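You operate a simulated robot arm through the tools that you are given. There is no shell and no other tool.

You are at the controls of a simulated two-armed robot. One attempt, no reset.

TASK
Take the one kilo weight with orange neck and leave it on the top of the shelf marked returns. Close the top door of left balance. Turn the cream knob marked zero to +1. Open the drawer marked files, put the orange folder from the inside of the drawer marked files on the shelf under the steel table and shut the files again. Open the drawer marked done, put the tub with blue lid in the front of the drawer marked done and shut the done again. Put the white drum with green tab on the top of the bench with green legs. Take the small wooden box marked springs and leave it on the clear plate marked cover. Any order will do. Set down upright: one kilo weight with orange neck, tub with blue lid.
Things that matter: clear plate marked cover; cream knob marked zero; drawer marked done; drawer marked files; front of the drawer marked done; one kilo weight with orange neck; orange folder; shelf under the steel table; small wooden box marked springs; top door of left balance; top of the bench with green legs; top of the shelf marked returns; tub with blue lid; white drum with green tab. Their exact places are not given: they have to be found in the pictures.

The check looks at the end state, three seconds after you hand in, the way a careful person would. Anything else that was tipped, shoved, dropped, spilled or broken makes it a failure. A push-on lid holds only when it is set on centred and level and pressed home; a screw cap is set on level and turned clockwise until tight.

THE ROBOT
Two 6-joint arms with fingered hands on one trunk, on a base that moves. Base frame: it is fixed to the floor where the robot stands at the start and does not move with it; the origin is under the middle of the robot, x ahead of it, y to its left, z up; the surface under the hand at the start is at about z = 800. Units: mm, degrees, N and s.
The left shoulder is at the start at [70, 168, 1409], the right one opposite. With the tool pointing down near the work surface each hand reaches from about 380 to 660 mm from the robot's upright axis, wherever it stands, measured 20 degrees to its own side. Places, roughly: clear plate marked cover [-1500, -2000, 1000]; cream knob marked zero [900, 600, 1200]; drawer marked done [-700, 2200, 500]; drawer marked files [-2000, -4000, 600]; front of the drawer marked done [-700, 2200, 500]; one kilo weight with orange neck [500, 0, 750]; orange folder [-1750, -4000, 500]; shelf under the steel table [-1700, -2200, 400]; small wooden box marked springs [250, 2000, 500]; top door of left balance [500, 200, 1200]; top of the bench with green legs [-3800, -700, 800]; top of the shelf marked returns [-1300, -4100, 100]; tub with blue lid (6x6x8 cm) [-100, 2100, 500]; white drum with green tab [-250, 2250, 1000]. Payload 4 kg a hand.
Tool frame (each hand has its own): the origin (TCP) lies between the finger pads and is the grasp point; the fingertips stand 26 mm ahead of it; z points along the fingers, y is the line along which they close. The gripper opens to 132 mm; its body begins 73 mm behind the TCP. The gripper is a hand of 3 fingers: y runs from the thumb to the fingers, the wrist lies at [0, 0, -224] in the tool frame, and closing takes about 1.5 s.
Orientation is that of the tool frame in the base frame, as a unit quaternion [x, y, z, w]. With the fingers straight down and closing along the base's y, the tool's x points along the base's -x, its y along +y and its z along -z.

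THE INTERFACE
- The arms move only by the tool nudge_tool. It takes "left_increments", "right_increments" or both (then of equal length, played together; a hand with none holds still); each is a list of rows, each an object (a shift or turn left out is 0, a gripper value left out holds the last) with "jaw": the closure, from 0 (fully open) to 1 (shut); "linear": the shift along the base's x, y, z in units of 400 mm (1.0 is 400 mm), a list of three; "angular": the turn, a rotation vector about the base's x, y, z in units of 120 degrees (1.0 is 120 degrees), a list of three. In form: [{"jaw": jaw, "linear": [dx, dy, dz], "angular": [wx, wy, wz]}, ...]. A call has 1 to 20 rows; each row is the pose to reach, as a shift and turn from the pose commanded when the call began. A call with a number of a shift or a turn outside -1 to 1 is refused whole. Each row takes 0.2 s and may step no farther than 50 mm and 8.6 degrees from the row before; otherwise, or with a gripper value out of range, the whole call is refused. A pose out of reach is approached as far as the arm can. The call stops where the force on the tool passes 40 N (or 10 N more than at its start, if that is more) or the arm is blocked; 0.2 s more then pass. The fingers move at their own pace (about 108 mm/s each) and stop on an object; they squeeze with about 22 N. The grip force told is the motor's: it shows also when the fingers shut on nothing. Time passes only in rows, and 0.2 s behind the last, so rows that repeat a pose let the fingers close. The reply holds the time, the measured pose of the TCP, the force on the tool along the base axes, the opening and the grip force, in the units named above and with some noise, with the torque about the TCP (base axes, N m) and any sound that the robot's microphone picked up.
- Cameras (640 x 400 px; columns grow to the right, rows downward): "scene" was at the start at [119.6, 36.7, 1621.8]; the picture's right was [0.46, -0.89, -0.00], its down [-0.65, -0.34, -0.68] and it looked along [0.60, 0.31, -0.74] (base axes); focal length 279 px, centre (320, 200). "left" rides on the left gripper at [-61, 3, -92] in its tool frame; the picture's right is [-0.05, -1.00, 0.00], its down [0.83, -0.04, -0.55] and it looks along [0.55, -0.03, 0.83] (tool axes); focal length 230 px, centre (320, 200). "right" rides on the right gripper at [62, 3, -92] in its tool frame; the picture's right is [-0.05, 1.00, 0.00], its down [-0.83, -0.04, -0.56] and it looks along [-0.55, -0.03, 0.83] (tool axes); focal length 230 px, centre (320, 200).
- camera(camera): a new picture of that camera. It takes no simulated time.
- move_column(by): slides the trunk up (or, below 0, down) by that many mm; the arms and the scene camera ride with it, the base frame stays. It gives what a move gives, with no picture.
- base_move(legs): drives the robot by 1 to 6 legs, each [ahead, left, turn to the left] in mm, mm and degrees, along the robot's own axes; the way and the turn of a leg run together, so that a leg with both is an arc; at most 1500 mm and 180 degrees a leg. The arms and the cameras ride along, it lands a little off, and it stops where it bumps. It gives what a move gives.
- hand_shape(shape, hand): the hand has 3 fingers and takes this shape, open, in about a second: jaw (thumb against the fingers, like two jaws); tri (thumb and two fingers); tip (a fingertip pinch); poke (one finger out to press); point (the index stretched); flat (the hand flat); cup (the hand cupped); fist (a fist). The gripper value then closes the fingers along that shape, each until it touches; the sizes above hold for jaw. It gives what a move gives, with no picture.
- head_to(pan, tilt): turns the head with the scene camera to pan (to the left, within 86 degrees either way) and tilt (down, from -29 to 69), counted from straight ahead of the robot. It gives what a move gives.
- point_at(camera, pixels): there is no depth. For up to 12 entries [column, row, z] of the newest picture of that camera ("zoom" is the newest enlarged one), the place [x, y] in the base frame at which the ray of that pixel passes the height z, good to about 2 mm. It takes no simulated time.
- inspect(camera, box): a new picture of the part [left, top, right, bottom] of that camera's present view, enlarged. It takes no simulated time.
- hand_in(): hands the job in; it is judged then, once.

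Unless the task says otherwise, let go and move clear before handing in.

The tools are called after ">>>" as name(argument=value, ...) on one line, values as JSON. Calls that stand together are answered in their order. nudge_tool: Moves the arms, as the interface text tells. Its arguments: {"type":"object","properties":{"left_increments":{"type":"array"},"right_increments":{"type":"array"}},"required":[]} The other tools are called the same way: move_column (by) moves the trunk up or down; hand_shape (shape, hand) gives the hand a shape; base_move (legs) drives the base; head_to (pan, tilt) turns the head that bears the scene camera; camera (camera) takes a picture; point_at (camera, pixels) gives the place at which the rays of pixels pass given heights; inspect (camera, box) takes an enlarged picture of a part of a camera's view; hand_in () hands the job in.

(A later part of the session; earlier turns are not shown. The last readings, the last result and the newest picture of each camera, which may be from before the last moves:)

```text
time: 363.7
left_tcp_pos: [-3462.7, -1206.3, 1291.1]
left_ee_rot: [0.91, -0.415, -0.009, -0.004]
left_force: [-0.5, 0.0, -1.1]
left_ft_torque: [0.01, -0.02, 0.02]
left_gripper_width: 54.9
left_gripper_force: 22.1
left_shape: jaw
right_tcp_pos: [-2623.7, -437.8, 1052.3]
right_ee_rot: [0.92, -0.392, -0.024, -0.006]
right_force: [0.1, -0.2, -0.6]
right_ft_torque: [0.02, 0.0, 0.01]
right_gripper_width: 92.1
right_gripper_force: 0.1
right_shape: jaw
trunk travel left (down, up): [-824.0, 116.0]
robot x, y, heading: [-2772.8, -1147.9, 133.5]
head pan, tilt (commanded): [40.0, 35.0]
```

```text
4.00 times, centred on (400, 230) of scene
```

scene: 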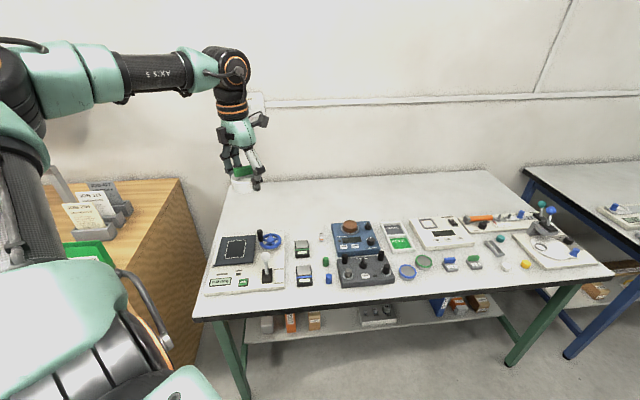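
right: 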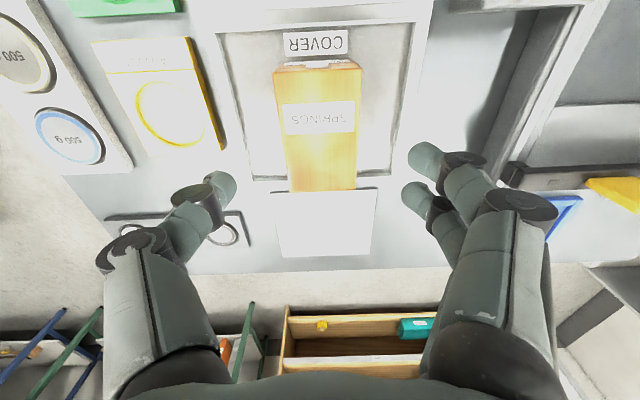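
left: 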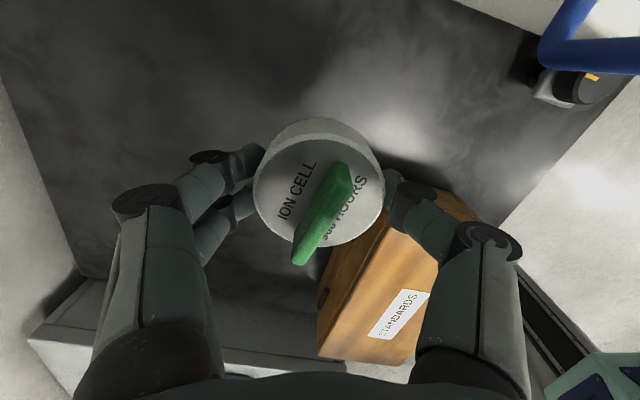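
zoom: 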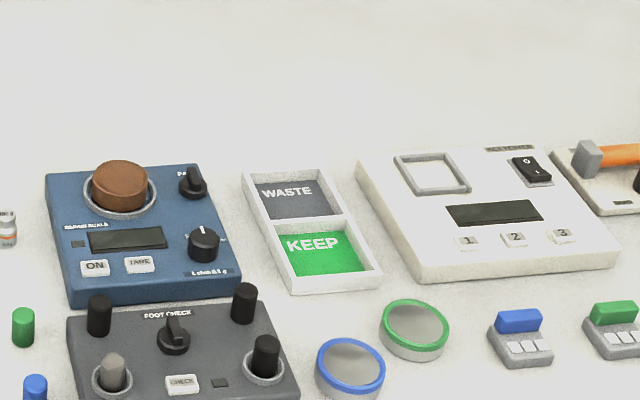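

>>> point_at(camera="zoom", pixels=[[243, 172, 900], [243, 172, 870], [243, 172, 840], [243, 172, 810], [326, 168, 855], [297, 290, 855], [380, 270, 855]])

```text
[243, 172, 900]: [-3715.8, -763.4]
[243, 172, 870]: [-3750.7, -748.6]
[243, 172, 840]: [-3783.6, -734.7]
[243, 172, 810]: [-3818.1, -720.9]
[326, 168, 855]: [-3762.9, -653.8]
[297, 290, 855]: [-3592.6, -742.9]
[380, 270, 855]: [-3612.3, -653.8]
```

Matching two views gives bench top z≈805 and item back edges x≈−3810…−3830. Lower the trunk 240 and drive so the left hand is over the free back strip near y≈−650.

>>> move_column(by=-240)

>>> base_move(legs=[[664, -98, 0]])

>>> camera(camera="left")

>>> camera(camera="scene")

```text
time: 366.2
left_tcp_pos: [-3462.9, -1205.0, 1050.5]
left_ee_rot: [0.91, -0.415, -0.01, -0.004]
left_force: [-0.4, 0.0, -0.5]
left_ft_torque: [0.01, 0.0, -0.02]
left_gripper_width: 55.0
left_gripper_force: 22.0
left_shape: jaw
right_tcp_pos: [-2623.3, -438.7, 813.5]
right_ee_rot: [0.92, -0.392, -0.024, -0.006]
right_force: [-0.2, 0.6, 0.2]
right_ft_torque: [0.0, -0.02, 0.01]
right_gripper_width: 92.2
right_gripper_force: 0.0
right_shape: jaw
trunk travel left (down, up): [-584.0, 356.0]
robot x, y, heading: [-2768.9, -1149.0, 133.7]
head pan, tilt (commanded): [40.0, 35.0]
```

```text
time: 370.0
left_tcp_pos: [-3857.4, -646.7, 1050.2]
left_ee_rot: [0.909, -0.416, -0.01, -0.004]
left_force: [-0.2, 0.7, -1.0]
left_ft_torque: [0.0, 0.02, -0.02]
left_gripper_width: 55.0
left_gripper_force: 22.2
left_shape: jaw
right_tcp_pos: [-3017.1, 120.3, 813.1]
right_ee_rot: [0.919, -0.393, -0.024, -0.007]
right_force: [0.0, 0.8, -0.9]
right_ft_torque: [0.02, 0.02, -0.01]
right_gripper_width: 92.4
right_gripper_force: 0.0
right_shape: jaw
trunk travel left (down, up): [-584.0, 356.0]
robot x, y, heading: [-3165.5, -590.6, 133.6]
head pan, tilt (commanded): [40.0, 35.0]
```

```text
taken
```

left: 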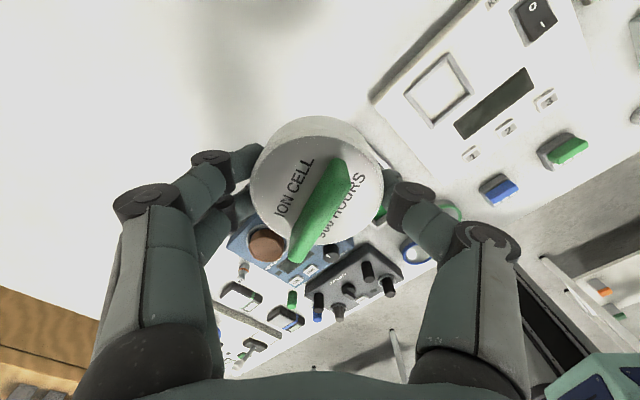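

```text
taken
```

scene: 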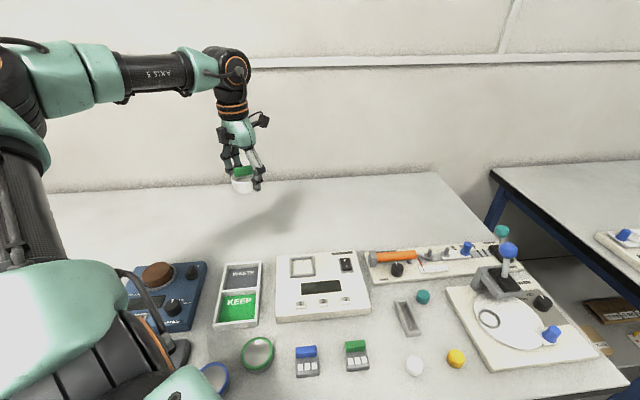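

>>> point_at(camera="left", pixels=[[370, 98, 830], [475, 5, 830], [232, 240, 840], [250, 215, 840], [385, 150, 825]])

>>> inspect(camera="left", box=[180, 20, 480, 300])

```text
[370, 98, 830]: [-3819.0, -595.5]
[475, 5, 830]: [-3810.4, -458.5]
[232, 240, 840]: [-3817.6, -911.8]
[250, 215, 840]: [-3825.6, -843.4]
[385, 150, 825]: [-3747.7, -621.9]
```

```text
1.43 times, centred on (330, 160) of left
```

zoom: 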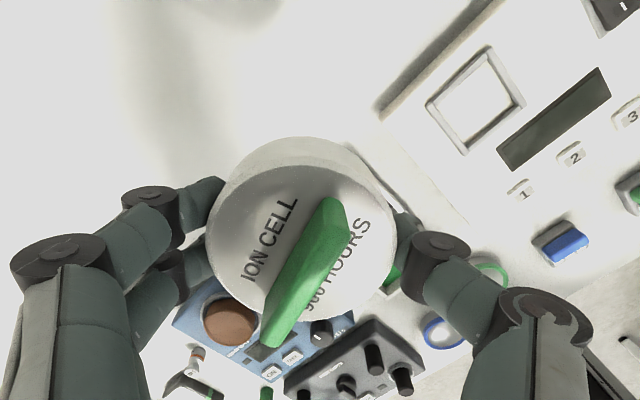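

Item back edges at x≈−3810…−3826; go ~45 mm deeper. Lower the trunk 100, then extend −x 45 and down.

>>> move_column(by=-100)

>>> nudge_tool(left_increments=[{"linear": [-0.06, 0, -0.03]}, {"linear": [-0.11, 0, -0.06]}, {"linear": [-0.11, 0, -0.12]}])

>>> camera(camera="left")

```text
time: 371.3
left_tcp_pos: [-3856.3, -645.2, 949.9]
left_ee_rot: [0.909, -0.417, -0.01, -0.004]
left_force: [-0.5, 0.2, -0.5]
left_ft_torque: [-0.01, 0.02, 0.0]
left_gripper_width: 54.8
left_gripper_force: 21.8
left_shape: jaw
right_tcp_pos: [-3016.1, 118.5, 712.6]
right_ee_rot: [0.919, -0.393, -0.024, -0.006]
right_force: [-0.5, 0.3, 0.5]
right_ft_torque: [0.02, 0.0, 0.0]
right_gripper_width: 92.3
right_gripper_force: 0.0
right_shape: jaw
trunk travel left (down, up): [-484.0, 456.0]
robot x, y, heading: [-3162.6, -588.4, 133.9]
head pan, tilt (commanded): [40.0, 35.0]
```

```text
time: 372.1
left_tcp_pos: [-3899.6, -645.3, 900.3]
left_ee_rot: [0.909, -0.416, -0.009, -0.005]
left_force: [0.4, 0.5, -0.5]
left_ft_torque: [0.0, -0.01, 0.0]
left_gripper_width: 54.9
left_gripper_force: 21.6
left_shape: jaw
right_tcp_pos: [-3016.5, 118.7, 712.9]
right_ee_rot: [0.92, -0.392, -0.023, -0.007]
right_force: [0.2, -0.4, -0.1]
right_ft_torque: [0.01, -0.01, 0.0]
right_gripper_width: 92.1
right_gripper_force: 0.0
right_shape: jaw
trunk travel left (down, up): [-484.0, 456.0]
robot x, y, heading: [-3164.0, -585.4, 133.3]
head pan, tilt (commanded): [40.0, 35.0]
```

```text
taken
```

left: 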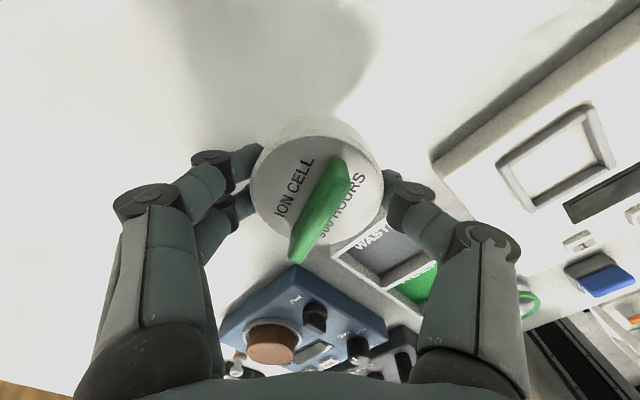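

Lower toward the surface: 45 mm, then fine steps.

>>> nudge_tool(left_increments=[{"linear": [0, 0, -0.05]}, {"linear": [0, 0, -0.1]}, {"linear": [0, 0, -0.12]}])

>>> nudge_tool(left_increments=[{"linear": [0, 0, -0.01]}, {"linear": [0, 0, -0.02]}])

```text
time: 372.9
left_tcp_pos: [-3898.2, -645.3, 855.5]
left_ee_rot: [0.91, -0.415, -0.01, -0.005]
left_force: [0.2, -0.2, 0.0]
left_ft_torque: [0.02, 0.02, 0.01]
left_gripper_width: 55.1
left_gripper_force: 22.2
left_shape: jaw
right_tcp_pos: [-3017.4, 119.2, 712.7]
right_ee_rot: [0.919, -0.394, -0.024, -0.007]
right_force: [0.3, -0.3, 0.2]
right_ft_torque: [-0.01, 0.0, -0.02]
right_gripper_width: 91.9
right_gripper_force: 0.0
right_shape: jaw
trunk travel left (down, up): [-484.0, 456.0]
robot x, y, heading: [-3166.3, -589.2, 133.2]
head pan, tilt (commanded): [40.0, 35.0]
```

```text
time: 373.5
left_tcp_pos: [-3901.3, -645.1, 846.0]
left_ee_rot: [0.909, -0.417, -0.009, -0.003]
left_force: [-0.1, 0.2, -0.4]
left_ft_torque: [0.01, 0.02, 0.02]
left_gripper_width: 55.0
left_gripper_force: 22.1
left_shape: jaw
right_tcp_pos: [-3017.7, 120.5, 711.2]
right_ee_rot: [0.919, -0.393, -0.023, -0.006]
right_force: [0.2, -0.1, 0.1]
right_ft_torque: [-0.03, -0.02, -0.02]
right_gripper_width: 92.2
right_gripper_force: 0.1
right_shape: jaw
trunk travel left (down, up): [-484.0, 456.0]
robot x, y, heading: [-3168.6, -584.4, 133.6]
head pan, tilt (commanded): [40.0, 35.0]
```

>>> nudge_tool(left_increments=[{"linear": [0, 0, -0.007]}, {"linear": [0, 0, -0.014]}])

>>> nudge_tool(left_increments=[{"linear": [0, 0, -0.006]}, {"linear": [0, 0, -0.012]}])

>>> camera(camera="left")

```text
time: 374.1
left_tcp_pos: [-3899.4, -645.8, 842.2]
left_ee_rot: [0.909, -0.417, -0.01, -0.004]
left_force: [-0.1, 0.1, -1.1]
left_ft_torque: [-0.03, -0.01, -0.08]
left_gripper_width: 54.9
left_gripper_force: 21.9
left_shape: jaw
right_tcp_pos: [-3016.5, 119.1, 713.3]
right_ee_rot: [0.919, -0.393, -0.024, -0.007]
right_force: [-0.2, 0.0, -1.1]
right_ft_torque: [0.0, 0.0, -0.02]
right_gripper_width: 92.1
right_gripper_force: 0.0
right_shape: jaw
trunk travel left (down, up): [-484.0, 456.0]
robot x, y, heading: [-3164.3, -585.5, 133.4]
head pan, tilt (commanded): [40.0, 35.0]
```

```text
time: 374.7
left_tcp_pos: [-3901.7, -644.7, 835.6]
left_ee_rot: [0.909, -0.417, -0.01, -0.004]
left_force: [-0.6, -0.3, -0.7]
left_ft_torque: [0.02, 0.02, -0.03]
left_gripper_width: 54.9
left_gripper_force: 21.7
left_shape: jaw
right_tcp_pos: [-3017.0, 119.1, 712.0]
right_ee_rot: [0.92, -0.392, -0.024, -0.007]
right_force: [-0.1, 0.4, 0.0]
right_ft_torque: [0.01, 0.03, -0.02]
right_gripper_width: 91.9
right_gripper_force: 0.1
right_shape: jaw
trunk travel left (down, up): [-484.0, 456.0]
robot x, y, heading: [-3163.3, -585.9, 133.2]
head pan, tilt (commanded): [40.0, 35.0]
```

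```text
taken
```

left: 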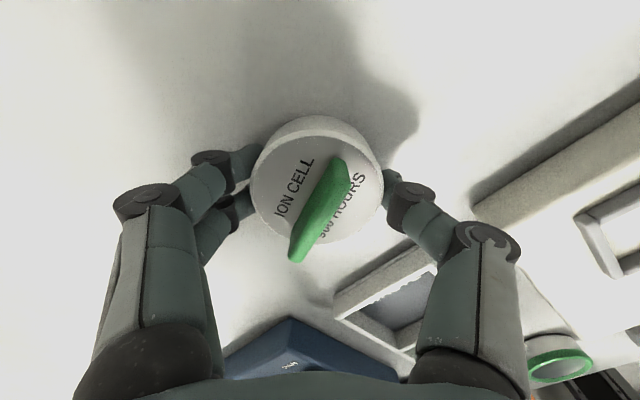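

>>> nudge_tool(left_increments=[{"linear": [0, 0, -0.008]}, {"linear": [0, 0, -0.016]}])

>>> nudge_tool(left_increments=[{"linear": [0, 0, -0.007]}, {"linear": [0, 0, -0.014]}])

```text
time: 375.3
left_tcp_pos: [-3901.0, -644.4, 830.8]
left_ee_rot: [0.91, -0.415, -0.011, -0.003]
left_force: [0.4, -0.3, 6.3]
left_ft_torque: [-0.02, -0.01, 0.02]
left_gripper_width: 54.8
left_gripper_force: 21.5
left_shape: jaw
right_tcp_pos: [-3015.9, 117.9, 712.5]
right_ee_rot: [0.92, -0.392, -0.024, -0.006]
right_force: [0.2, 0.2, -0.7]
right_ft_torque: [0.01, -0.03, 0.02]
right_gripper_width: 92.2
right_gripper_force: 0.0
right_shape: jaw
trunk travel left (down, up): [-484.0, 456.0]
robot x, y, heading: [-3165.3, -592.5, 133.6]
head pan, tilt (commanded): [40.0, 35.0]
```

```text
time: 375.9
left_tcp_pos: [-3899.9, -645.2, 829.7]
left_ee_rot: [0.91, -0.415, -0.014, -0.003]
left_force: [-2.9, 2.3, 28.9]
left_ft_torque: [-0.05, 0.14, -0.02]
left_gripper_width: 55.8
left_gripper_force: 22.1
left_shape: jaw
right_tcp_pos: [-3014.5, 120.2, 711.6]
right_ee_rot: [0.919, -0.393, -0.026, -0.006]
right_force: [-0.2, 0.5, 0.5]
right_ft_torque: [0.0, 0.03, -0.01]
right_gripper_width: 92.1
right_gripper_force: 0.0
right_shape: jaw
trunk travel left (down, up): [-484.0, 456.0]
robot x, y, heading: [-3161.9, -587.1, 133.2]
head pan, tilt (commanded): [40.0, 35.0]
```

Contact at ≈831 (29 N). Relieve 5 mm, release, lift.

>>> nudge_tool(left_increments=[{"linear": [0, 0, 0.008]}, {"linear": [0, 0, 0.0125]}])

>>> nudge_tool(left_increments=[{"jaw": 0.8}, {"jaw": 0.6}, {"jaw": 0.45}, {"jaw": 0.35}, {"jaw": 0.3}, {"jaw": 0.3, "linear": [0, 0, 0.08]}, {"jaw": 0.3, "linear": [0, 0, 0.2]}, {"jaw": 0.3, "linear": [0, 0, 0.32]}, {"jaw": 0.3, "linear": [0, 0, 0.44]}])

>>> camera(camera="left")

>>> camera(camera="scene")

```text
time: 376.5
left_tcp_pos: [-3900.5, -644.8, 829.8]
left_ee_rot: [0.909, -0.416, -0.01, -0.004]
left_force: [-2.8, 3.9, 15.9]
left_ft_torque: [-0.05, 0.22, -0.05]
left_gripper_width: 56.3
left_gripper_force: 22.0
left_shape: jaw
right_tcp_pos: [-3016.2, 120.9, 711.1]
right_ee_rot: [0.92, -0.392, -0.024, -0.005]
right_force: [-0.3, -1.1, 0.1]
right_ft_torque: [0.01, 0.01, 0.01]
right_gripper_width: 92.3
right_gripper_force: 0.1
right_shape: jaw
trunk travel left (down, up): [-484.0, 456.0]
robot x, y, heading: [-3162.1, -586.1, 133.5]
head pan, tilt (commanded): [40.0, 35.0]
```

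```text
time: 378.5
left_tcp_pos: [-3904.5, -648.0, 1006.7]
left_ee_rot: [0.909, -0.416, -0.01, -0.004]
left_force: [0.2, -0.2, 0.4]
left_ft_torque: [0.01, 0.0, -0.01]
left_gripper_width: 92.1
left_gripper_force: 0.1
left_shape: jaw
right_tcp_pos: [-3015.3, 119.4, 711.3]
right_ee_rot: [0.919, -0.393, -0.024, -0.007]
right_force: [0.8, -0.1, 0.2]
right_ft_torque: [-0.05, -0.02, -0.01]
right_gripper_width: 92.1
right_gripper_force: 0.1
right_shape: jaw
trunk travel left (down, up): [-484.0, 456.0]
robot x, y, heading: [-3164.8, -586.6, 133.8]
head pan, tilt (commanded): [40.0, 35.0]
```

```text
taken
```

left: 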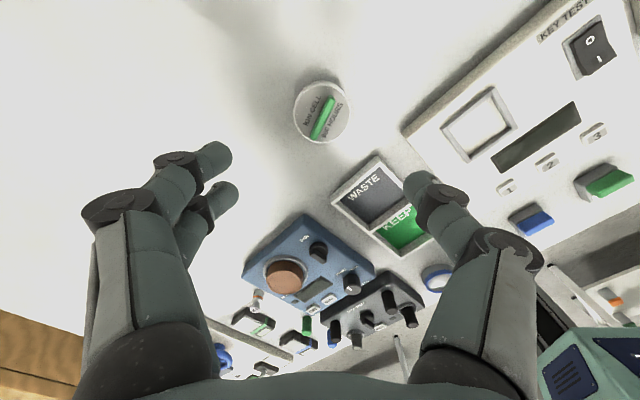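

```text
taken
```

scene: 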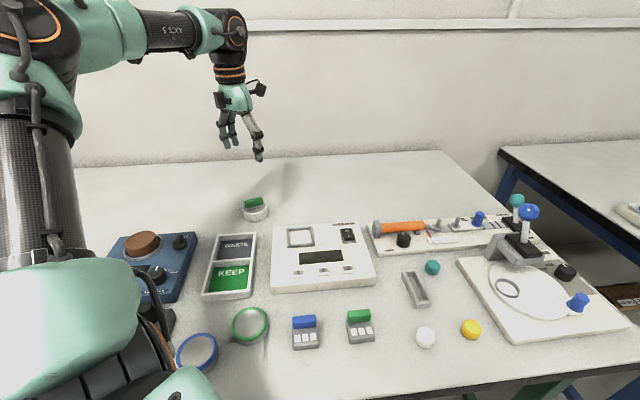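

Drum delivered on the green-legged bench. Now raise the trunk, back away, turn to heading 0 and drive back to the start desk for the 1 kg weight.

>>> move_column(by=400)

>>> base_move(legs=[[-716, 60, 0], [0, 0, -90], [0, 0, -43.6], [1200, 0, 0], [1000, 0, 0]])

```text
time: 382.3
left_tcp_pos: [-3903.5, -648.0, 1405.0]
left_ee_rot: [0.909, -0.416, -0.01, -0.005]
left_force: [0.1, -0.2, 0.3]
left_ft_torque: [0.03, 0.02, 0.0]
left_gripper_width: 92.2
left_gripper_force: 0.1
left_shape: jaw
right_tcp_pos: [-3016.4, 119.6, 1113.1]
right_ee_rot: [0.919, -0.393, -0.023, -0.007]
right_force: [0.6, 0.0, -0.4]
right_ft_torque: [0.0, -0.05, 0.0]
right_gripper_width: 92.1
right_gripper_force: 0.1
right_shape: jaw
trunk travel left (down, up): [-884.0, 56.0]
robot x, y, heading: [-3165.0, -585.3, 133.5]
head pan, tilt (commanded): [40.0, 35.0]
```

```text
time: 402.5
left_tcp_pos: [-32.0, -717.3, 1406.7]
left_ee_rot: [0.059, 0.998, -0.001, 0.01]
left_force: [0.2, 0.1, -0.5]
left_ft_torque: [0.01, -0.01, -0.01]
left_gripper_width: 92.0
left_gripper_force: 0.1
left_shape: jaw
right_tcp_pos: [-169.7, -1881.9, 1112.8]
right_ee_rot: [0.034, 0.999, 0.003, 0.025]
right_force: [-0.6, 0.1, 0.2]
right_ft_torque: [-0.03, -0.01, -0.01]
right_gripper_width: 92.0
right_gripper_force: 0.0
right_shape: jaw
trunk travel left (down, up): [-884.0, 56.0]
robot x, y, heading: [-537.0, -1260.9, -4.3]
head pan, tilt (commanded): [40.0, 35.0]
```

>>> base_move(legs=[[0, 0, 4.3], [200, 1423, 0]])

>>> nudge_tool(right_increments=[{"linear": [0.08, 0.08, 0]}, {"linear": [0.16, 0.17, 0]}, {"linear": [0.24, 0.26, 0]}, {"linear": [0.31, 0.35, 0]}, {"linear": [0.37, 0.45, 0]}, {"linear": [0.41, 0.56, 0]}, {"linear": [0.44, 0.67, 0]}, {"linear": [0.46, 0.78, 0]}, {"linear": [0.48, 0.89, 0]}, {"linear": [0.5, 1.0, 0]}])

>>> head_to(pan=-5, tilt=40)

>>> camera(camera="scene")

```text
time: 409.9
left_tcp_pos: [152.1, 686.6, 1405.7]
left_ee_rot: [0.036, 0.999, 0.0, 0.01]
left_force: [-0.4, -0.9, 0.9]
left_ft_torque: [0.02, -0.02, -0.04]
left_gripper_width: 92.1
left_gripper_force: 0.1
left_shape: jaw
right_tcp_pos: [71.0, -484.5, 1112.4]
right_ee_rot: [0.01, 1.0, 0.003, 0.024]
right_force: [0.1, 0.2, -0.7]
right_ft_torque: [-0.04, -0.03, -0.04]
right_gripper_width: 91.7
right_gripper_force: 0.0
right_shape: jaw
trunk travel left (down, up): [-884.0, 56.0]
robot x, y, heading: [-326.3, 122.0, -1.3]
head pan, tilt (commanded): [40.0, 35.0]
```

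```text
time: 412.1
left_tcp_pos: [153.8, 689.6, 1404.3]
left_ee_rot: [0.035, 0.999, -0.002, 0.011]
left_force: [0.9, -1.0, 1.0]
left_ft_torque: [-0.01, -0.01, 0.0]
left_gripper_width: 92.0
left_gripper_force: 0.0
left_shape: jaw
right_tcp_pos: [269.8, -81.9, 1115.3]
right_ee_rot: [0.011, 1.0, 0.002, 0.025]
right_force: [0.1, 0.6, 0.2]
right_ft_torque: [-0.03, 0.0, 0.02]
right_gripper_width: 92.0
right_gripper_force: 0.0
right_shape: jaw
right hand out of reach, approached as far as the arm can: row 6, 7, 8, 9, 10
trunk travel left (down, up): [-884.0, 56.0]
robot x, y, heading: [-325.8, 116.7, -1.5]
head pan, tilt (commanded): [40.0, 35.0]
```

```text
time: 413.3
left_tcp_pos: [153.5, 686.0, 1406.2]
left_ee_rot: [0.036, 0.999, 0.0, 0.01]
left_force: [0.4, -0.5, -0.1]
left_ft_torque: [0.03, -0.01, 0.03]
left_gripper_width: 92.2
left_gripper_force: 0.2
left_shape: jaw
right_tcp_pos: [268.7, -84.8, 1113.0]
right_ee_rot: [0.01, 1.0, 0.003, 0.026]
right_force: [0.6, 0.2, 0.2]
right_ft_torque: [0.01, 0.02, 0.0]
right_gripper_width: 92.2
right_gripper_force: 0.0
right_shape: jaw
trunk travel left (down, up): [-884.0, 56.0]
robot x, y, heading: [-325.9, 117.7, -1.3]
head pan, tilt (commanded): [-5.0, 40.0]
```

```text
taken
```

scene: 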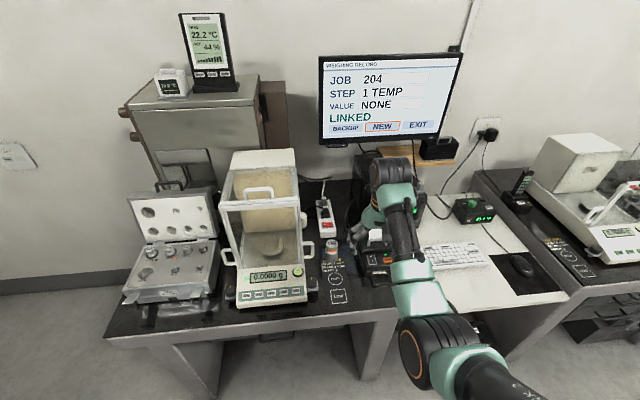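

Fix the 3° tilt of the right hand and drive forward so it is near the weight; look with the right camera.

>>> nudge_tool(right_increments=[{"angular": [0, 0.0125, 0]}, {"angular": [0, 0.025, 0]}])

>>> base_move(legs=[[150, 40, 1.3]])

>>> camera(camera="right")

>>> camera(camera="scene")

>>> inspect(camera="scene", box=[280, 200, 380, 320])

```text
time: 413.9
left_tcp_pos: [153.4, 687.3, 1404.8]
left_ee_rot: [0.036, 0.999, 0.0, 0.01]
left_force: [0.7, 0.0, -0.2]
left_ft_torque: [0.02, -0.02, 0.01]
left_gripper_width: 92.1
left_gripper_force: 0.0
left_shape: jaw
right_tcp_pos: [274.3, -83.1, 1108.1]
right_ee_rot: [0.011, 1.0, 0.003, -0.002]
right_force: [0.4, 0.3, 0.4]
right_ft_torque: [-0.01, -0.02, -0.01]
right_gripper_width: 92.1
right_gripper_force: 0.1
right_shape: jaw
right hand out of reach, approached as far as the arm can: row 2
trunk travel left (down, up): [-884.0, 56.0]
robot x, y, heading: [-325.0, 120.2, -1.4]
head pan, tilt (commanded): [-5.0, 40.0]
```

```text
time: 415.3
left_tcp_pos: [288.2, 735.6, 1406.8]
left_ee_rot: [0.025, 1.0, 0.001, 0.011]
left_force: [-0.2, -0.6, -0.2]
left_ft_torque: [0.0, -0.04, 0.01]
left_gripper_width: 92.2
left_gripper_force: 0.2
left_shape: jaw
right_tcp_pos: [427.0, -31.3, 1109.5]
right_ee_rot: [-0.001, 1.0, 0.002, 0.0]
right_force: [-0.2, 0.0, 0.5]
right_ft_torque: [0.0, -0.04, 0.0]
right_gripper_width: 92.3
right_gripper_force: 0.0
right_shape: jaw
trunk travel left (down, up): [-884.0, 56.0]
robot x, y, heading: [-172.3, 161.2, -0.1]
head pan, tilt (commanded): [-5.0, 40.0]
```

```text
taken
```

right: 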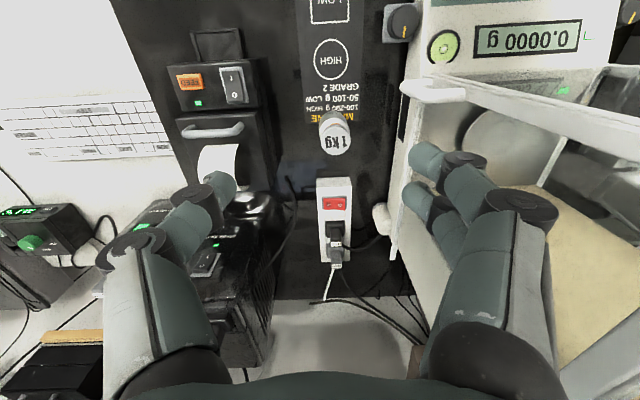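

```text
taken
```

scene: 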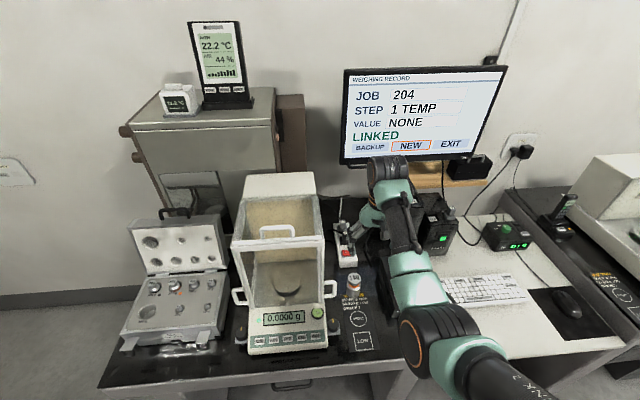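

```text
3.33 times, centred on (330, 260) of scene
```

zoom: 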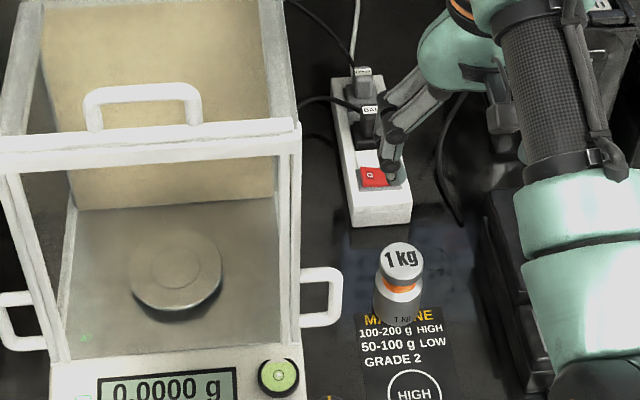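

>>> point_at(camera="right", pixels=[[335, 142, 900], [335, 142, 880], [335, 142, 860], [335, 142, 840], [433, 90, 900], [405, 95, 900], [333, 112, 805]])

>>> point_at(camera="zoom", pixels=[[401, 260, 900], [401, 260, 880], [401, 260, 860], [401, 260, 840], [398, 315, 805], [340, 300, 900]])

```text
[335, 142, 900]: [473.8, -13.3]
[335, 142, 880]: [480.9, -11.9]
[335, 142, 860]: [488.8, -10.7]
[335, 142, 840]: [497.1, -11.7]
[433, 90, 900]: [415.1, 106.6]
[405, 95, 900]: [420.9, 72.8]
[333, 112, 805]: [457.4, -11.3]
```

```text
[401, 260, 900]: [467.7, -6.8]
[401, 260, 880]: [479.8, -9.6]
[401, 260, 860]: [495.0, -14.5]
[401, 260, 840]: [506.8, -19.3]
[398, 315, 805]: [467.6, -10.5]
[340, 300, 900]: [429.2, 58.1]
```

Weight top at (480,−11,880). Lower the trunk 150, then position above it and look again.

>>> move_column(by=-150)

>>> nudge_tool(right_increments=[{"jaw": 0.35, "linear": [0.06, 0.025, 0]}, {"jaw": 0.35, "linear": [0.1325, 0.05, 0]}, {"jaw": 0.35, "linear": [0.1325, 0.05, -0.06]}])

>>> camera(camera="right")

```text
time: 417.0
left_tcp_pos: [291.3, 737.7, 1255.4]
left_ee_rot: [0.024, 1.0, -0.001, 0.01]
left_force: [-0.4, 0.2, -0.4]
left_ft_torque: [0.0, 0.0, -0.02]
left_gripper_width: 92.3
left_gripper_force: 0.1
left_shape: jaw
right_tcp_pos: [430.9, -31.0, 956.7]
right_ee_rot: [-0.001, 1.0, 0.003, -0.002]
right_force: [0.1, -0.3, -0.6]
right_ft_torque: [-0.01, 0.01, -0.01]
right_gripper_width: 92.2
right_gripper_force: 0.1
right_shape: jaw
trunk travel left (down, up): [-734.0, 206.0]
robot x, y, heading: [-171.4, 159.0, -0.2]
head pan, tilt (commanded): [-5.0, 40.0]
```

```text
time: 417.8
left_tcp_pos: [290.8, 735.6, 1256.2]
left_ee_rot: [0.024, 1.0, 0.0, 0.011]
left_force: [0.7, 1.2, 0.2]
left_ft_torque: [0.01, -0.01, 0.03]
left_gripper_width: 92.1
left_gripper_force: 0.1
left_shape: jaw
right_tcp_pos: [483.8, -10.2, 932.8]
right_ee_rot: [-0.001, 1.0, 0.003, -0.002]
right_force: [-0.6, 0.5, 0.3]
right_ft_torque: [-0.01, -0.01, -0.02]
right_gripper_width: 86.1
right_gripper_force: 0.1
right_shape: jaw
trunk travel left (down, up): [-734.0, 206.0]
robot x, y, heading: [-175.6, 158.9, -0.1]
head pan, tilt (commanded): [-5.0, 40.0]
```

```text
taken
```

right: 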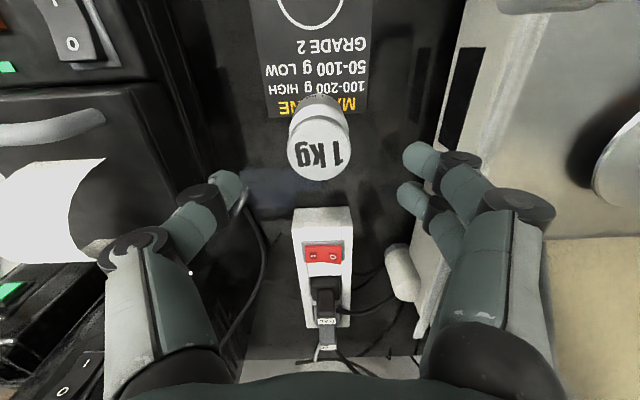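

Aligned. Lower to TCP≈840 and close on the body.

>>> nudge_tool(right_increments=[{"linear": [-0.006, 0, -0.1]}, {"linear": [-0.006, 0, -0.19]}, {"linear": [-0.006, 0, -0.232]}])

>>> camera(camera="right")

```text
time: 418.6
left_tcp_pos: [290.7, 737.3, 1255.5]
left_ee_rot: [0.024, 1.0, -0.001, 0.011]
left_force: [0.3, 0.0, 0.2]
left_ft_torque: [0.0, 0.0, 0.0]
left_gripper_width: 92.2
left_gripper_force: 0.3
left_shape: jaw
right_tcp_pos: [480.8, -10.7, 839.9]
right_ee_rot: [-0.001, 1.0, 0.003, -0.002]
right_force: [0.9, -0.3, -0.2]
right_ft_torque: [-0.02, 0.04, -0.01]
right_gripper_width: 86.2
right_gripper_force: 0.1
right_shape: jaw
trunk travel left (down, up): [-734.0, 206.0]
robot x, y, heading: [-175.9, 158.2, 0.0]
head pan, tilt (commanded): [-5.0, 40.0]
```

```text
taken
```

right: 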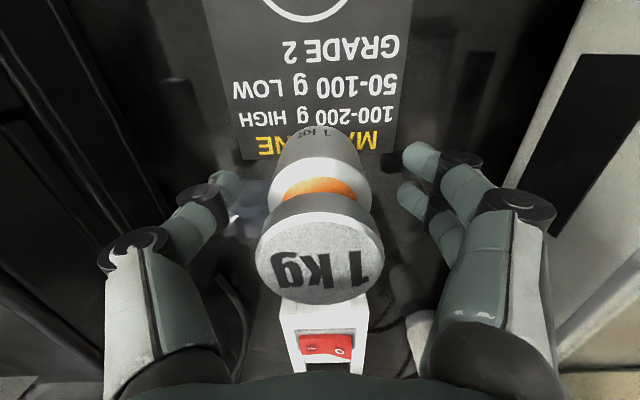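

Weight is between the fingers. Close and lift.

>>> nudge_tool(right_increments=[{"jaw": 0.5}, {"jaw": 0.7}, {"jaw": 1}, {"jaw": 1}, {"jaw": 1}, {"jaw": 1}, {"jaw": 1}])

>>> nudge_tool(right_increments=[{"linear": [0, 0, 0.03]}, {"linear": [0, 0, 0.08]}, {"linear": [0, 0, 0.15]}, {"linear": [0, 0, 0.25]}])

>>> camera(camera="right")

```text
time: 420.2
left_tcp_pos: [291.7, 737.4, 1255.2]
left_ee_rot: [0.025, 1.0, -0.001, 0.011]
left_force: [-0.1, 0.8, -0.6]
left_ft_torque: [0.01, -0.03, -0.02]
left_gripper_width: 92.0
left_gripper_force: 0.0
left_shape: jaw
right_tcp_pos: [480.6, -10.0, 839.0]
right_ee_rot: [0.0, 1.0, 0.002, -0.002]
right_force: [-0.7, -0.2, 0.1]
right_ft_torque: [-0.01, 0.01, -0.05]
right_gripper_width: 39.2
right_gripper_force: 22.1
right_shape: jaw
trunk travel left (down, up): [-734.0, 206.0]
robot x, y, heading: [-174.5, 160.1, 0.0]
head pan, tilt (commanded): [-5.0, 40.0]
```

```text
time: 421.2
left_tcp_pos: [292.9, 736.0, 1255.0]
left_ee_rot: [0.024, 1.0, 0.0, 0.009]
left_force: [0.2, 0.8, -0.1]
left_ft_torque: [0.01, -0.02, 0.01]
left_gripper_width: 91.9
left_gripper_force: 0.0
left_shape: jaw
right_tcp_pos: [482.2, -13.3, 938.5]
right_ee_rot: [0.0, 1.0, 0.003, -0.003]
right_force: [-0.6, 0.3, -10.7]
right_ft_torque: [-0.01, -0.03, 0.01]
right_gripper_width: 38.8
right_gripper_force: 21.7
right_shape: jaw
trunk travel left (down, up): [-734.0, 206.0]
robot x, y, heading: [-174.3, 158.5, -0.1]
head pan, tilt (commanded): [-5.0, 40.0]
```

```text
taken
```

right: 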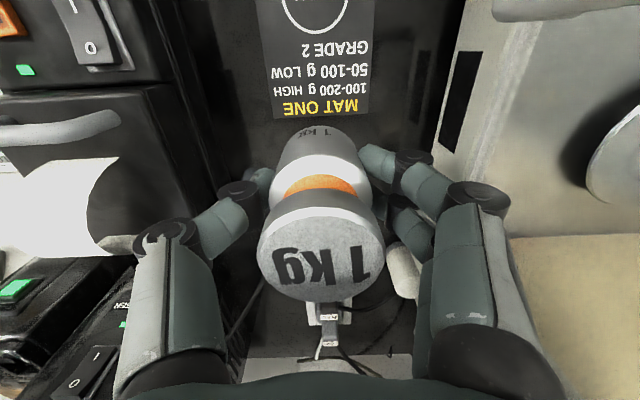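

Weight lifted (10.7 N). Drive to the south wall area: back off, turn to −90°, drive down the aisle to y≈−2800 and look.

>>> base_move(legs=[[-386, 0, 0], [0, 0, -90], [1400, 0, 0], [1400, 0, 0]])

>>> head_to(pan=-35, tilt=25)

>>> camera(camera="scene")

```text
time: 440.7
left_tcp_pos: [125.6, -3086.5, 1255.9]
left_ee_rot: [0.703, 0.711, -0.006, 0.007]
left_force: [-0.3, 0.1, 0.5]
left_ft_torque: [-0.02, 0.02, 0.01]
left_gripper_width: 92.0
left_gripper_force: 0.0
left_shape: jaw
right_tcp_pos: [-610.9, -3320.9, 940.8]
right_ee_rot: [0.685, 0.728, 0.003, -0.001]
right_force: [-0.4, 0.2, -9.8]
right_ft_torque: [-0.01, -0.03, 0.0]
right_gripper_width: 38.6
right_gripper_force: 21.9
right_shape: jaw
trunk travel left (down, up): [-734.0, 206.0]
robot x, y, heading: [-480.3, -2657.5, -86.6]
head pan, tilt (commanded): [-5.0, 40.0]
```

```text
time: 441.6
left_tcp_pos: [125.6, -3088.3, 1254.9]
left_ee_rot: [0.702, 0.712, -0.006, 0.007]
left_force: [0.0, -0.2, -0.6]
left_ft_torque: [0.04, -0.01, 0.02]
left_gripper_width: 92.1
left_gripper_force: 0.1
left_shape: jaw
right_tcp_pos: [-610.8, -3320.8, 938.8]
right_ee_rot: [0.685, 0.729, 0.004, 0.0]
right_force: [0.2, -0.1, -9.8]
right_ft_torque: [0.0, -0.02, 0.03]
right_gripper_width: 38.8
right_gripper_force: 21.8
right_shape: jaw
trunk travel left (down, up): [-734.0, 206.0]
robot x, y, heading: [-476.4, -2655.6, -86.7]
head pan, tilt (commanded): [-35.0, 25.0]
```

```text
taken
```

scene: 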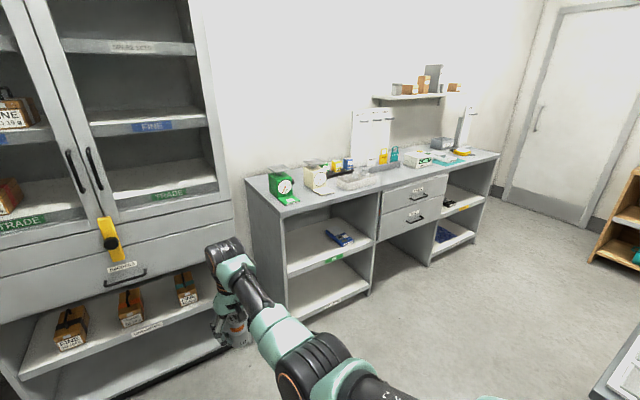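

>>> inspect(camera="scene", box=[240, 150, 500, 330])

>>> inspect(camera="scene", box=[270, 220, 380, 330])

>>> inspect(camera="scene", box=[370, 170, 480, 260])

```text
2.22 times, centred on (370, 240) of scene
```

zoom: 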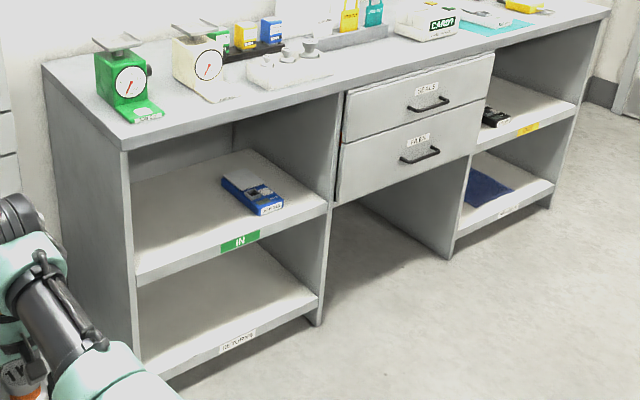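

```text
3.64 times, centred on (325, 275) of scene
```

zoom: 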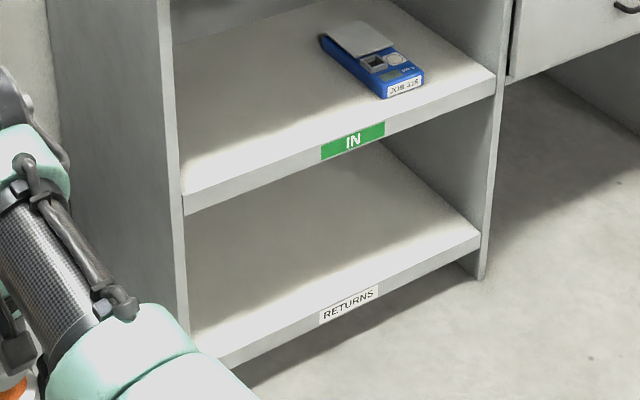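

```text
4.44 times, centred on (425, 215) of scene
```

zoom: 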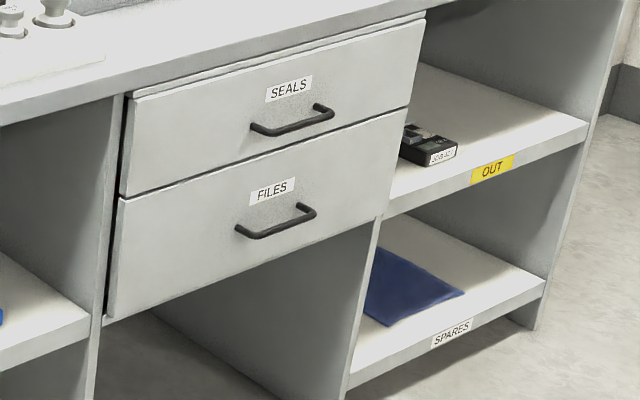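

RETURNS is the bottom shelf under IN; FILES is the lower middle drawer. Record rays, then lower the trunk 350 to triangulate heights.

>>> point_at(camera="scene", pixels=[[334, 259, 400], [334, 259, 450], [333.2, 303.3, 100], [333.2, 303.3, 150], [415, 219, 600], [415, 219, 650], [414, 190, 700], [299, 316, 100], [370, 283, 100]])

>>> move_column(by=-350)

>>> head_to(pan=-35, tilt=15)

>>> camera(camera="scene")

>>> inspect(camera="scene", box=[240, 140, 480, 310])

```text
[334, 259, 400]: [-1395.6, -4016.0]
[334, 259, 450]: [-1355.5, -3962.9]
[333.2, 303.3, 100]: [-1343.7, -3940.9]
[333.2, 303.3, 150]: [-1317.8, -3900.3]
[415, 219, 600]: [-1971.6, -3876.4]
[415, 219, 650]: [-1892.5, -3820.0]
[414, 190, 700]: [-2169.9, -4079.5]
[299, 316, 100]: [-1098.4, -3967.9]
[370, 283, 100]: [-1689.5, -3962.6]
```

```text
time: 445.0
left_tcp_pos: [125.9, -3087.2, 906.8]
left_ee_rot: [0.702, 0.712, -0.007, 0.007]
left_force: [-0.6, 0.1, 0.3]
left_ft_torque: [-0.05, -0.01, -0.01]
left_gripper_width: 92.0
left_gripper_force: 0.1
left_shape: jaw
right_tcp_pos: [-612.0, -3322.0, 590.4]
right_ee_rot: [0.686, 0.728, 0.004, 0.0]
right_force: [-0.6, -0.4, -9.9]
right_ft_torque: [0.0, -0.02, -0.01]
right_gripper_width: 38.8
right_gripper_force: 22.8
right_shape: jaw
trunk travel left (down, up): [-384.0, 556.0]
robot x, y, heading: [-477.0, -2653.5, -86.6]
head pan, tilt (commanded): [-35.0, 25.0]
```

```text
time: 445.8
left_tcp_pos: [126.2, -3087.0, 906.2]
left_ee_rot: [0.703, 0.711, -0.006, 0.006]
left_force: [-0.4, -0.1, -0.5]
left_ft_torque: [0.02, 0.01, 0.01]
left_gripper_width: 91.9
left_gripper_force: 0.0
left_shape: jaw
right_tcp_pos: [-612.3, -3320.2, 589.6]
right_ee_rot: [0.685, 0.728, 0.004, 0.0]
right_force: [-0.4, 0.0, -10.1]
right_ft_torque: [-0.02, -0.03, -0.01]
right_gripper_width: 38.8
right_gripper_force: 22.0
right_shape: jaw
trunk travel left (down, up): [-384.0, 556.0]
robot x, y, heading: [-480.8, -2656.1, -86.8]
head pan, tilt (commanded): [-35.0, 15.0]
```

```text
taken
```

scene: 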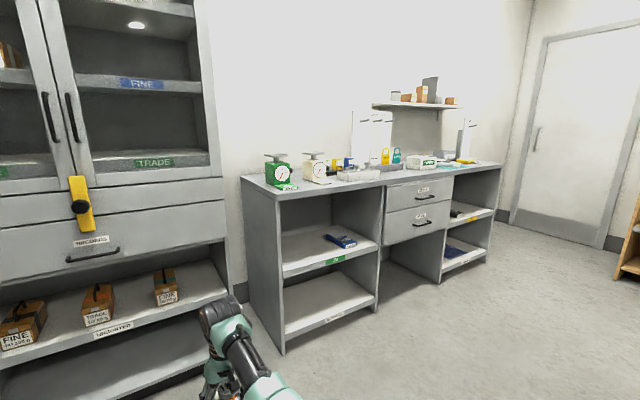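

```text
2.35 times, centred on (360, 225) of scene
```

zoom: 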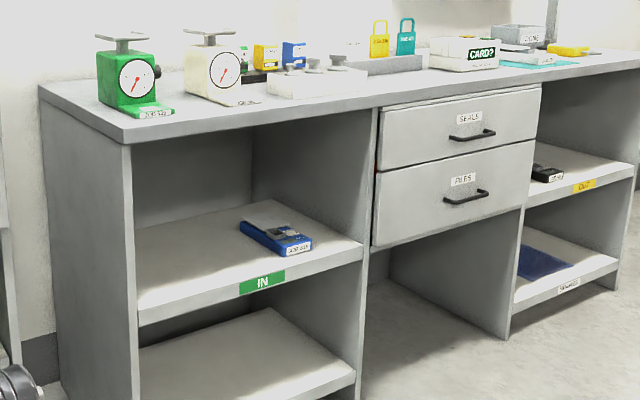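

>>> point_at(camera="scene", pixels=[[335.3, 260.7, 400], [335.3, 260.7, 450], [335.3, 260.7, 350], [333, 318, 100], [333, 318, 150], [422, 223.7, 600], [422, 223.7, 550], [422, 223.7, 650], [241, 182, 850], [250, 312, 100], [285, 354, 0]])

```text
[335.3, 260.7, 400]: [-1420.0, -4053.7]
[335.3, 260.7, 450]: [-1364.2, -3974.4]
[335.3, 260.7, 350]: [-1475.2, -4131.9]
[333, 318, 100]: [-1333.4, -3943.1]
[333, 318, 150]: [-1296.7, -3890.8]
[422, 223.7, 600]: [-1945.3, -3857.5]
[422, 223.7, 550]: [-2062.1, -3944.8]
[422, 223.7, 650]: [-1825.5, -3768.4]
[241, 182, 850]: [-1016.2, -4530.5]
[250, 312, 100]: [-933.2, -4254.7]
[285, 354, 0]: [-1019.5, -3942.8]
```

>>> point_at(camera="scene", pixels=[[227, 292, 300], [227, 292, 350], [225, 205, 700], [225, 240, 550], [280, 345, 0], [277, 200, 820], [500, 165, 820], [376, 310, 50]])

>>> head_to(pan=-10, tilt=20)

>>> camera(camera="scene")

```text
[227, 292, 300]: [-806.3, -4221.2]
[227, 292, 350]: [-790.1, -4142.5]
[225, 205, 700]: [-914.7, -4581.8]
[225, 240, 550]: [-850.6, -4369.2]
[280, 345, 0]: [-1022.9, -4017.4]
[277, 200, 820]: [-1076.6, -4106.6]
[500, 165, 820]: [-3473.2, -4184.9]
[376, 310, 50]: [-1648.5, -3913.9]
```

```text
time: 446.6
left_tcp_pos: [124.5, -3087.9, 905.6]
left_ee_rot: [0.703, 0.711, -0.007, 0.007]
left_force: [-0.3, 0.1, 0.4]
left_ft_torque: [-0.01, 0.01, 0.01]
left_gripper_width: 91.8
left_gripper_force: 0.0
left_shape: jaw
right_tcp_pos: [-611.2, -3320.0, 589.2]
right_ee_rot: [0.686, 0.728, 0.004, 0.0]
right_force: [-0.7, 0.2, -10.4]
right_ft_torque: [0.01, -0.03, 0.0]
right_gripper_width: 38.7
right_gripper_force: 22.5
right_shape: jaw
trunk travel left (down, up): [-384.0, 556.0]
robot x, y, heading: [-475.4, -2655.6, -86.6]
head pan, tilt (commanded): [-10.0, 20.0]
```

```text
taken
```

scene: 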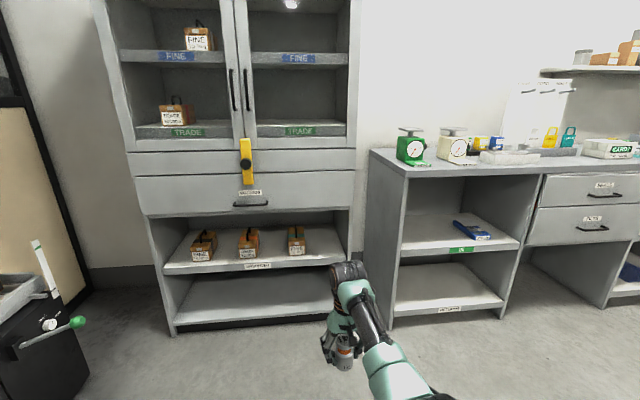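

>>> point_at(camera="scene", pixels=[[172, 335, 0], [335, 322, 0], [392, 328, 0], [507, 307, 0], [460, 305, 110], [80, 320, 400]])

```text
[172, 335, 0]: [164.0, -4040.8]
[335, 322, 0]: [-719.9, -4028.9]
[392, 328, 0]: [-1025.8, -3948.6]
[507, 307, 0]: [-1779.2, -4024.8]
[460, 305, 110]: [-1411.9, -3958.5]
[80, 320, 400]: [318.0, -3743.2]
```

Cabinets' fronts are at y≈−3945…−4030. I'll regrasp the weight at 45° on the floor in front of RETURNS. Drive to about (−1130,−3080) and lower the trunk.

>>> base_move(legs=[[0, 0, -3.4], [424, -653, 0]])

>>> move_column(by=-360)

>>> nudge_tool(right_increments=[{"linear": [0, 0, -0.1]}, {"linear": [0, 0, -0.2]}, {"linear": [0, 0, -0.3]}, {"linear": [0, 0, -0.4]}])

>>> camera(camera="right")

```text
time: 451.3
left_tcp_pos: [-570.8, -3549.6, 905.2]
left_ee_rot: [0.729, 0.684, -0.008, 0.006]
left_force: [0.4, 0.8, 0.3]
left_ft_torque: [-0.01, 0.0, 0.02]
left_gripper_width: 92.1
left_gripper_force: 0.1
left_shape: jaw
right_tcp_pos: [-1322.5, -3726.0, 588.9]
right_ee_rot: [0.712, 0.702, 0.004, 0.0]
right_force: [-0.5, -0.3, -10.0]
right_ft_torque: [0.01, 0.01, -0.01]
right_gripper_width: 38.8
right_gripper_force: 21.8
right_shape: jaw
trunk travel left (down, up): [-384.0, 556.0]
robot x, y, heading: [-1140.9, -3071.6, -91.0]
head pan, tilt (commanded): [-10.0, 20.0]
```

```text
time: 454.8
left_tcp_pos: [-571.1, -3547.6, 544.5]
left_ee_rot: [0.73, 0.684, -0.008, 0.007]
left_force: [-0.1, -0.5, -0.1]
left_ft_torque: [0.04, 0.05, 0.04]
left_gripper_width: 91.9
left_gripper_force: 0.0
left_shape: jaw
right_tcp_pos: [-1322.3, -3724.7, 228.7]
right_ee_rot: [0.712, 0.702, 0.004, 0.0]
right_force: [0.5, 0.0, -10.6]
right_ft_torque: [-0.03, -0.01, -0.02]
right_gripper_width: 38.5
right_gripper_force: 21.7
right_shape: jaw
trunk travel left (down, up): [-24.0, 916.0]
robot x, y, heading: [-1137.7, -3071.4, -91.1]
head pan, tilt (commanded): [-10.0, 20.0]
```

```text
time: 455.8
left_tcp_pos: [-570.3, -3548.2, 545.6]
left_ee_rot: [0.73, 0.684, -0.007, 0.006]
left_force: [0.5, 0.0, -0.1]
left_ft_torque: [0.0, 0.0, 0.0]
left_gripper_width: 92.1
left_gripper_force: 0.1
left_shape: jaw
right_tcp_pos: [-1325.7, -3707.1, 72.9]
right_ee_rot: [0.712, 0.702, 0.003, 0.0]
right_force: [0.2, -1.0, -7.9]
right_ft_torque: [0.03, -0.01, 0.02]
right_gripper_width: 38.5
right_gripper_force: 21.8
right_shape: jaw
right hand out of reach, approached as far as the arm can: row 4
trunk travel left (down, up): [-24.0, 916.0]
robot x, y, heading: [-1139.8, -3071.4, -90.8]
head pan, tilt (commanded): [-10.0, 20.0]
```

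```text
taken
```

right: 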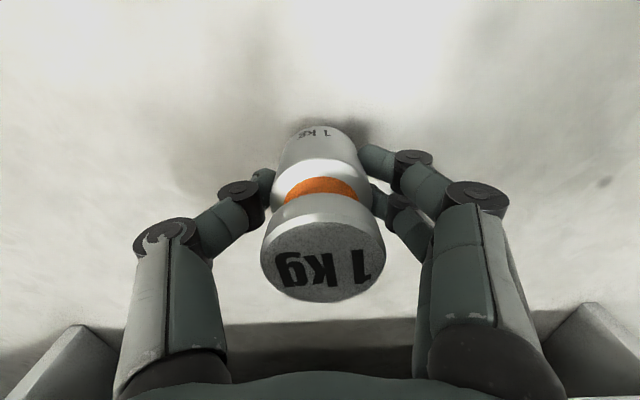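

Weight bottom ~37 mm above the floor; retract a little and lower to the floor.

>>> nudge_tool(right_increments=[{"linear": [0, 0.06, -0.02]}, {"linear": [0, 0.12, -0.05]}, {"linear": [0, 0.12, -0.07]}])

>>> nudge_tool(right_increments=[{"linear": [0, 0, -0.01]}, {"linear": [0, 0, -0.02]}])

```text
time: 456.6
left_tcp_pos: [-570.1, -3547.3, 545.1]
left_ee_rot: [0.729, 0.684, -0.007, 0.007]
left_force: [0.5, -1.1, -0.3]
left_ft_torque: [-0.02, 0.0, -0.01]
left_gripper_width: 92.1
left_gripper_force: 0.0
left_shape: jaw
right_tcp_pos: [-1326.8, -3658.7, 47.3]
right_ee_rot: [0.712, 0.703, 0.004, 0.0]
right_force: [-0.4, -0.8, -10.4]
right_ft_torque: [0.0, -0.01, 0.03]
right_gripper_width: 38.4
right_gripper_force: 21.9
right_shape: jaw
trunk travel left (down, up): [-24.0, 916.0]
robot x, y, heading: [-1143.6, -3072.6, -91.0]
head pan, tilt (commanded): [-10.0, 20.0]
```

```text
time: 457.2
left_tcp_pos: [-570.4, -3546.8, 546.3]
left_ee_rot: [0.729, 0.684, -0.007, 0.006]
left_force: [-0.9, -0.2, -0.4]
left_ft_torque: [0.01, -0.02, -0.03]
left_gripper_width: 92.3
left_gripper_force: 0.1
left_shape: jaw
right_tcp_pos: [-1325.9, -3659.7, 42.3]
right_ee_rot: [0.712, 0.702, 0.003, 0.0]
right_force: [-1.7, 1.0, -5.3]
right_ft_torque: [-0.03, -0.04, 0.03]
right_gripper_width: 38.4
right_gripper_force: 21.9
right_shape: jaw
trunk travel left (down, up): [-24.0, 916.0]
robot x, y, heading: [-1142.3, -3071.6, -91.0]
head pan, tilt (commanded): [-10.0, 20.0]
```

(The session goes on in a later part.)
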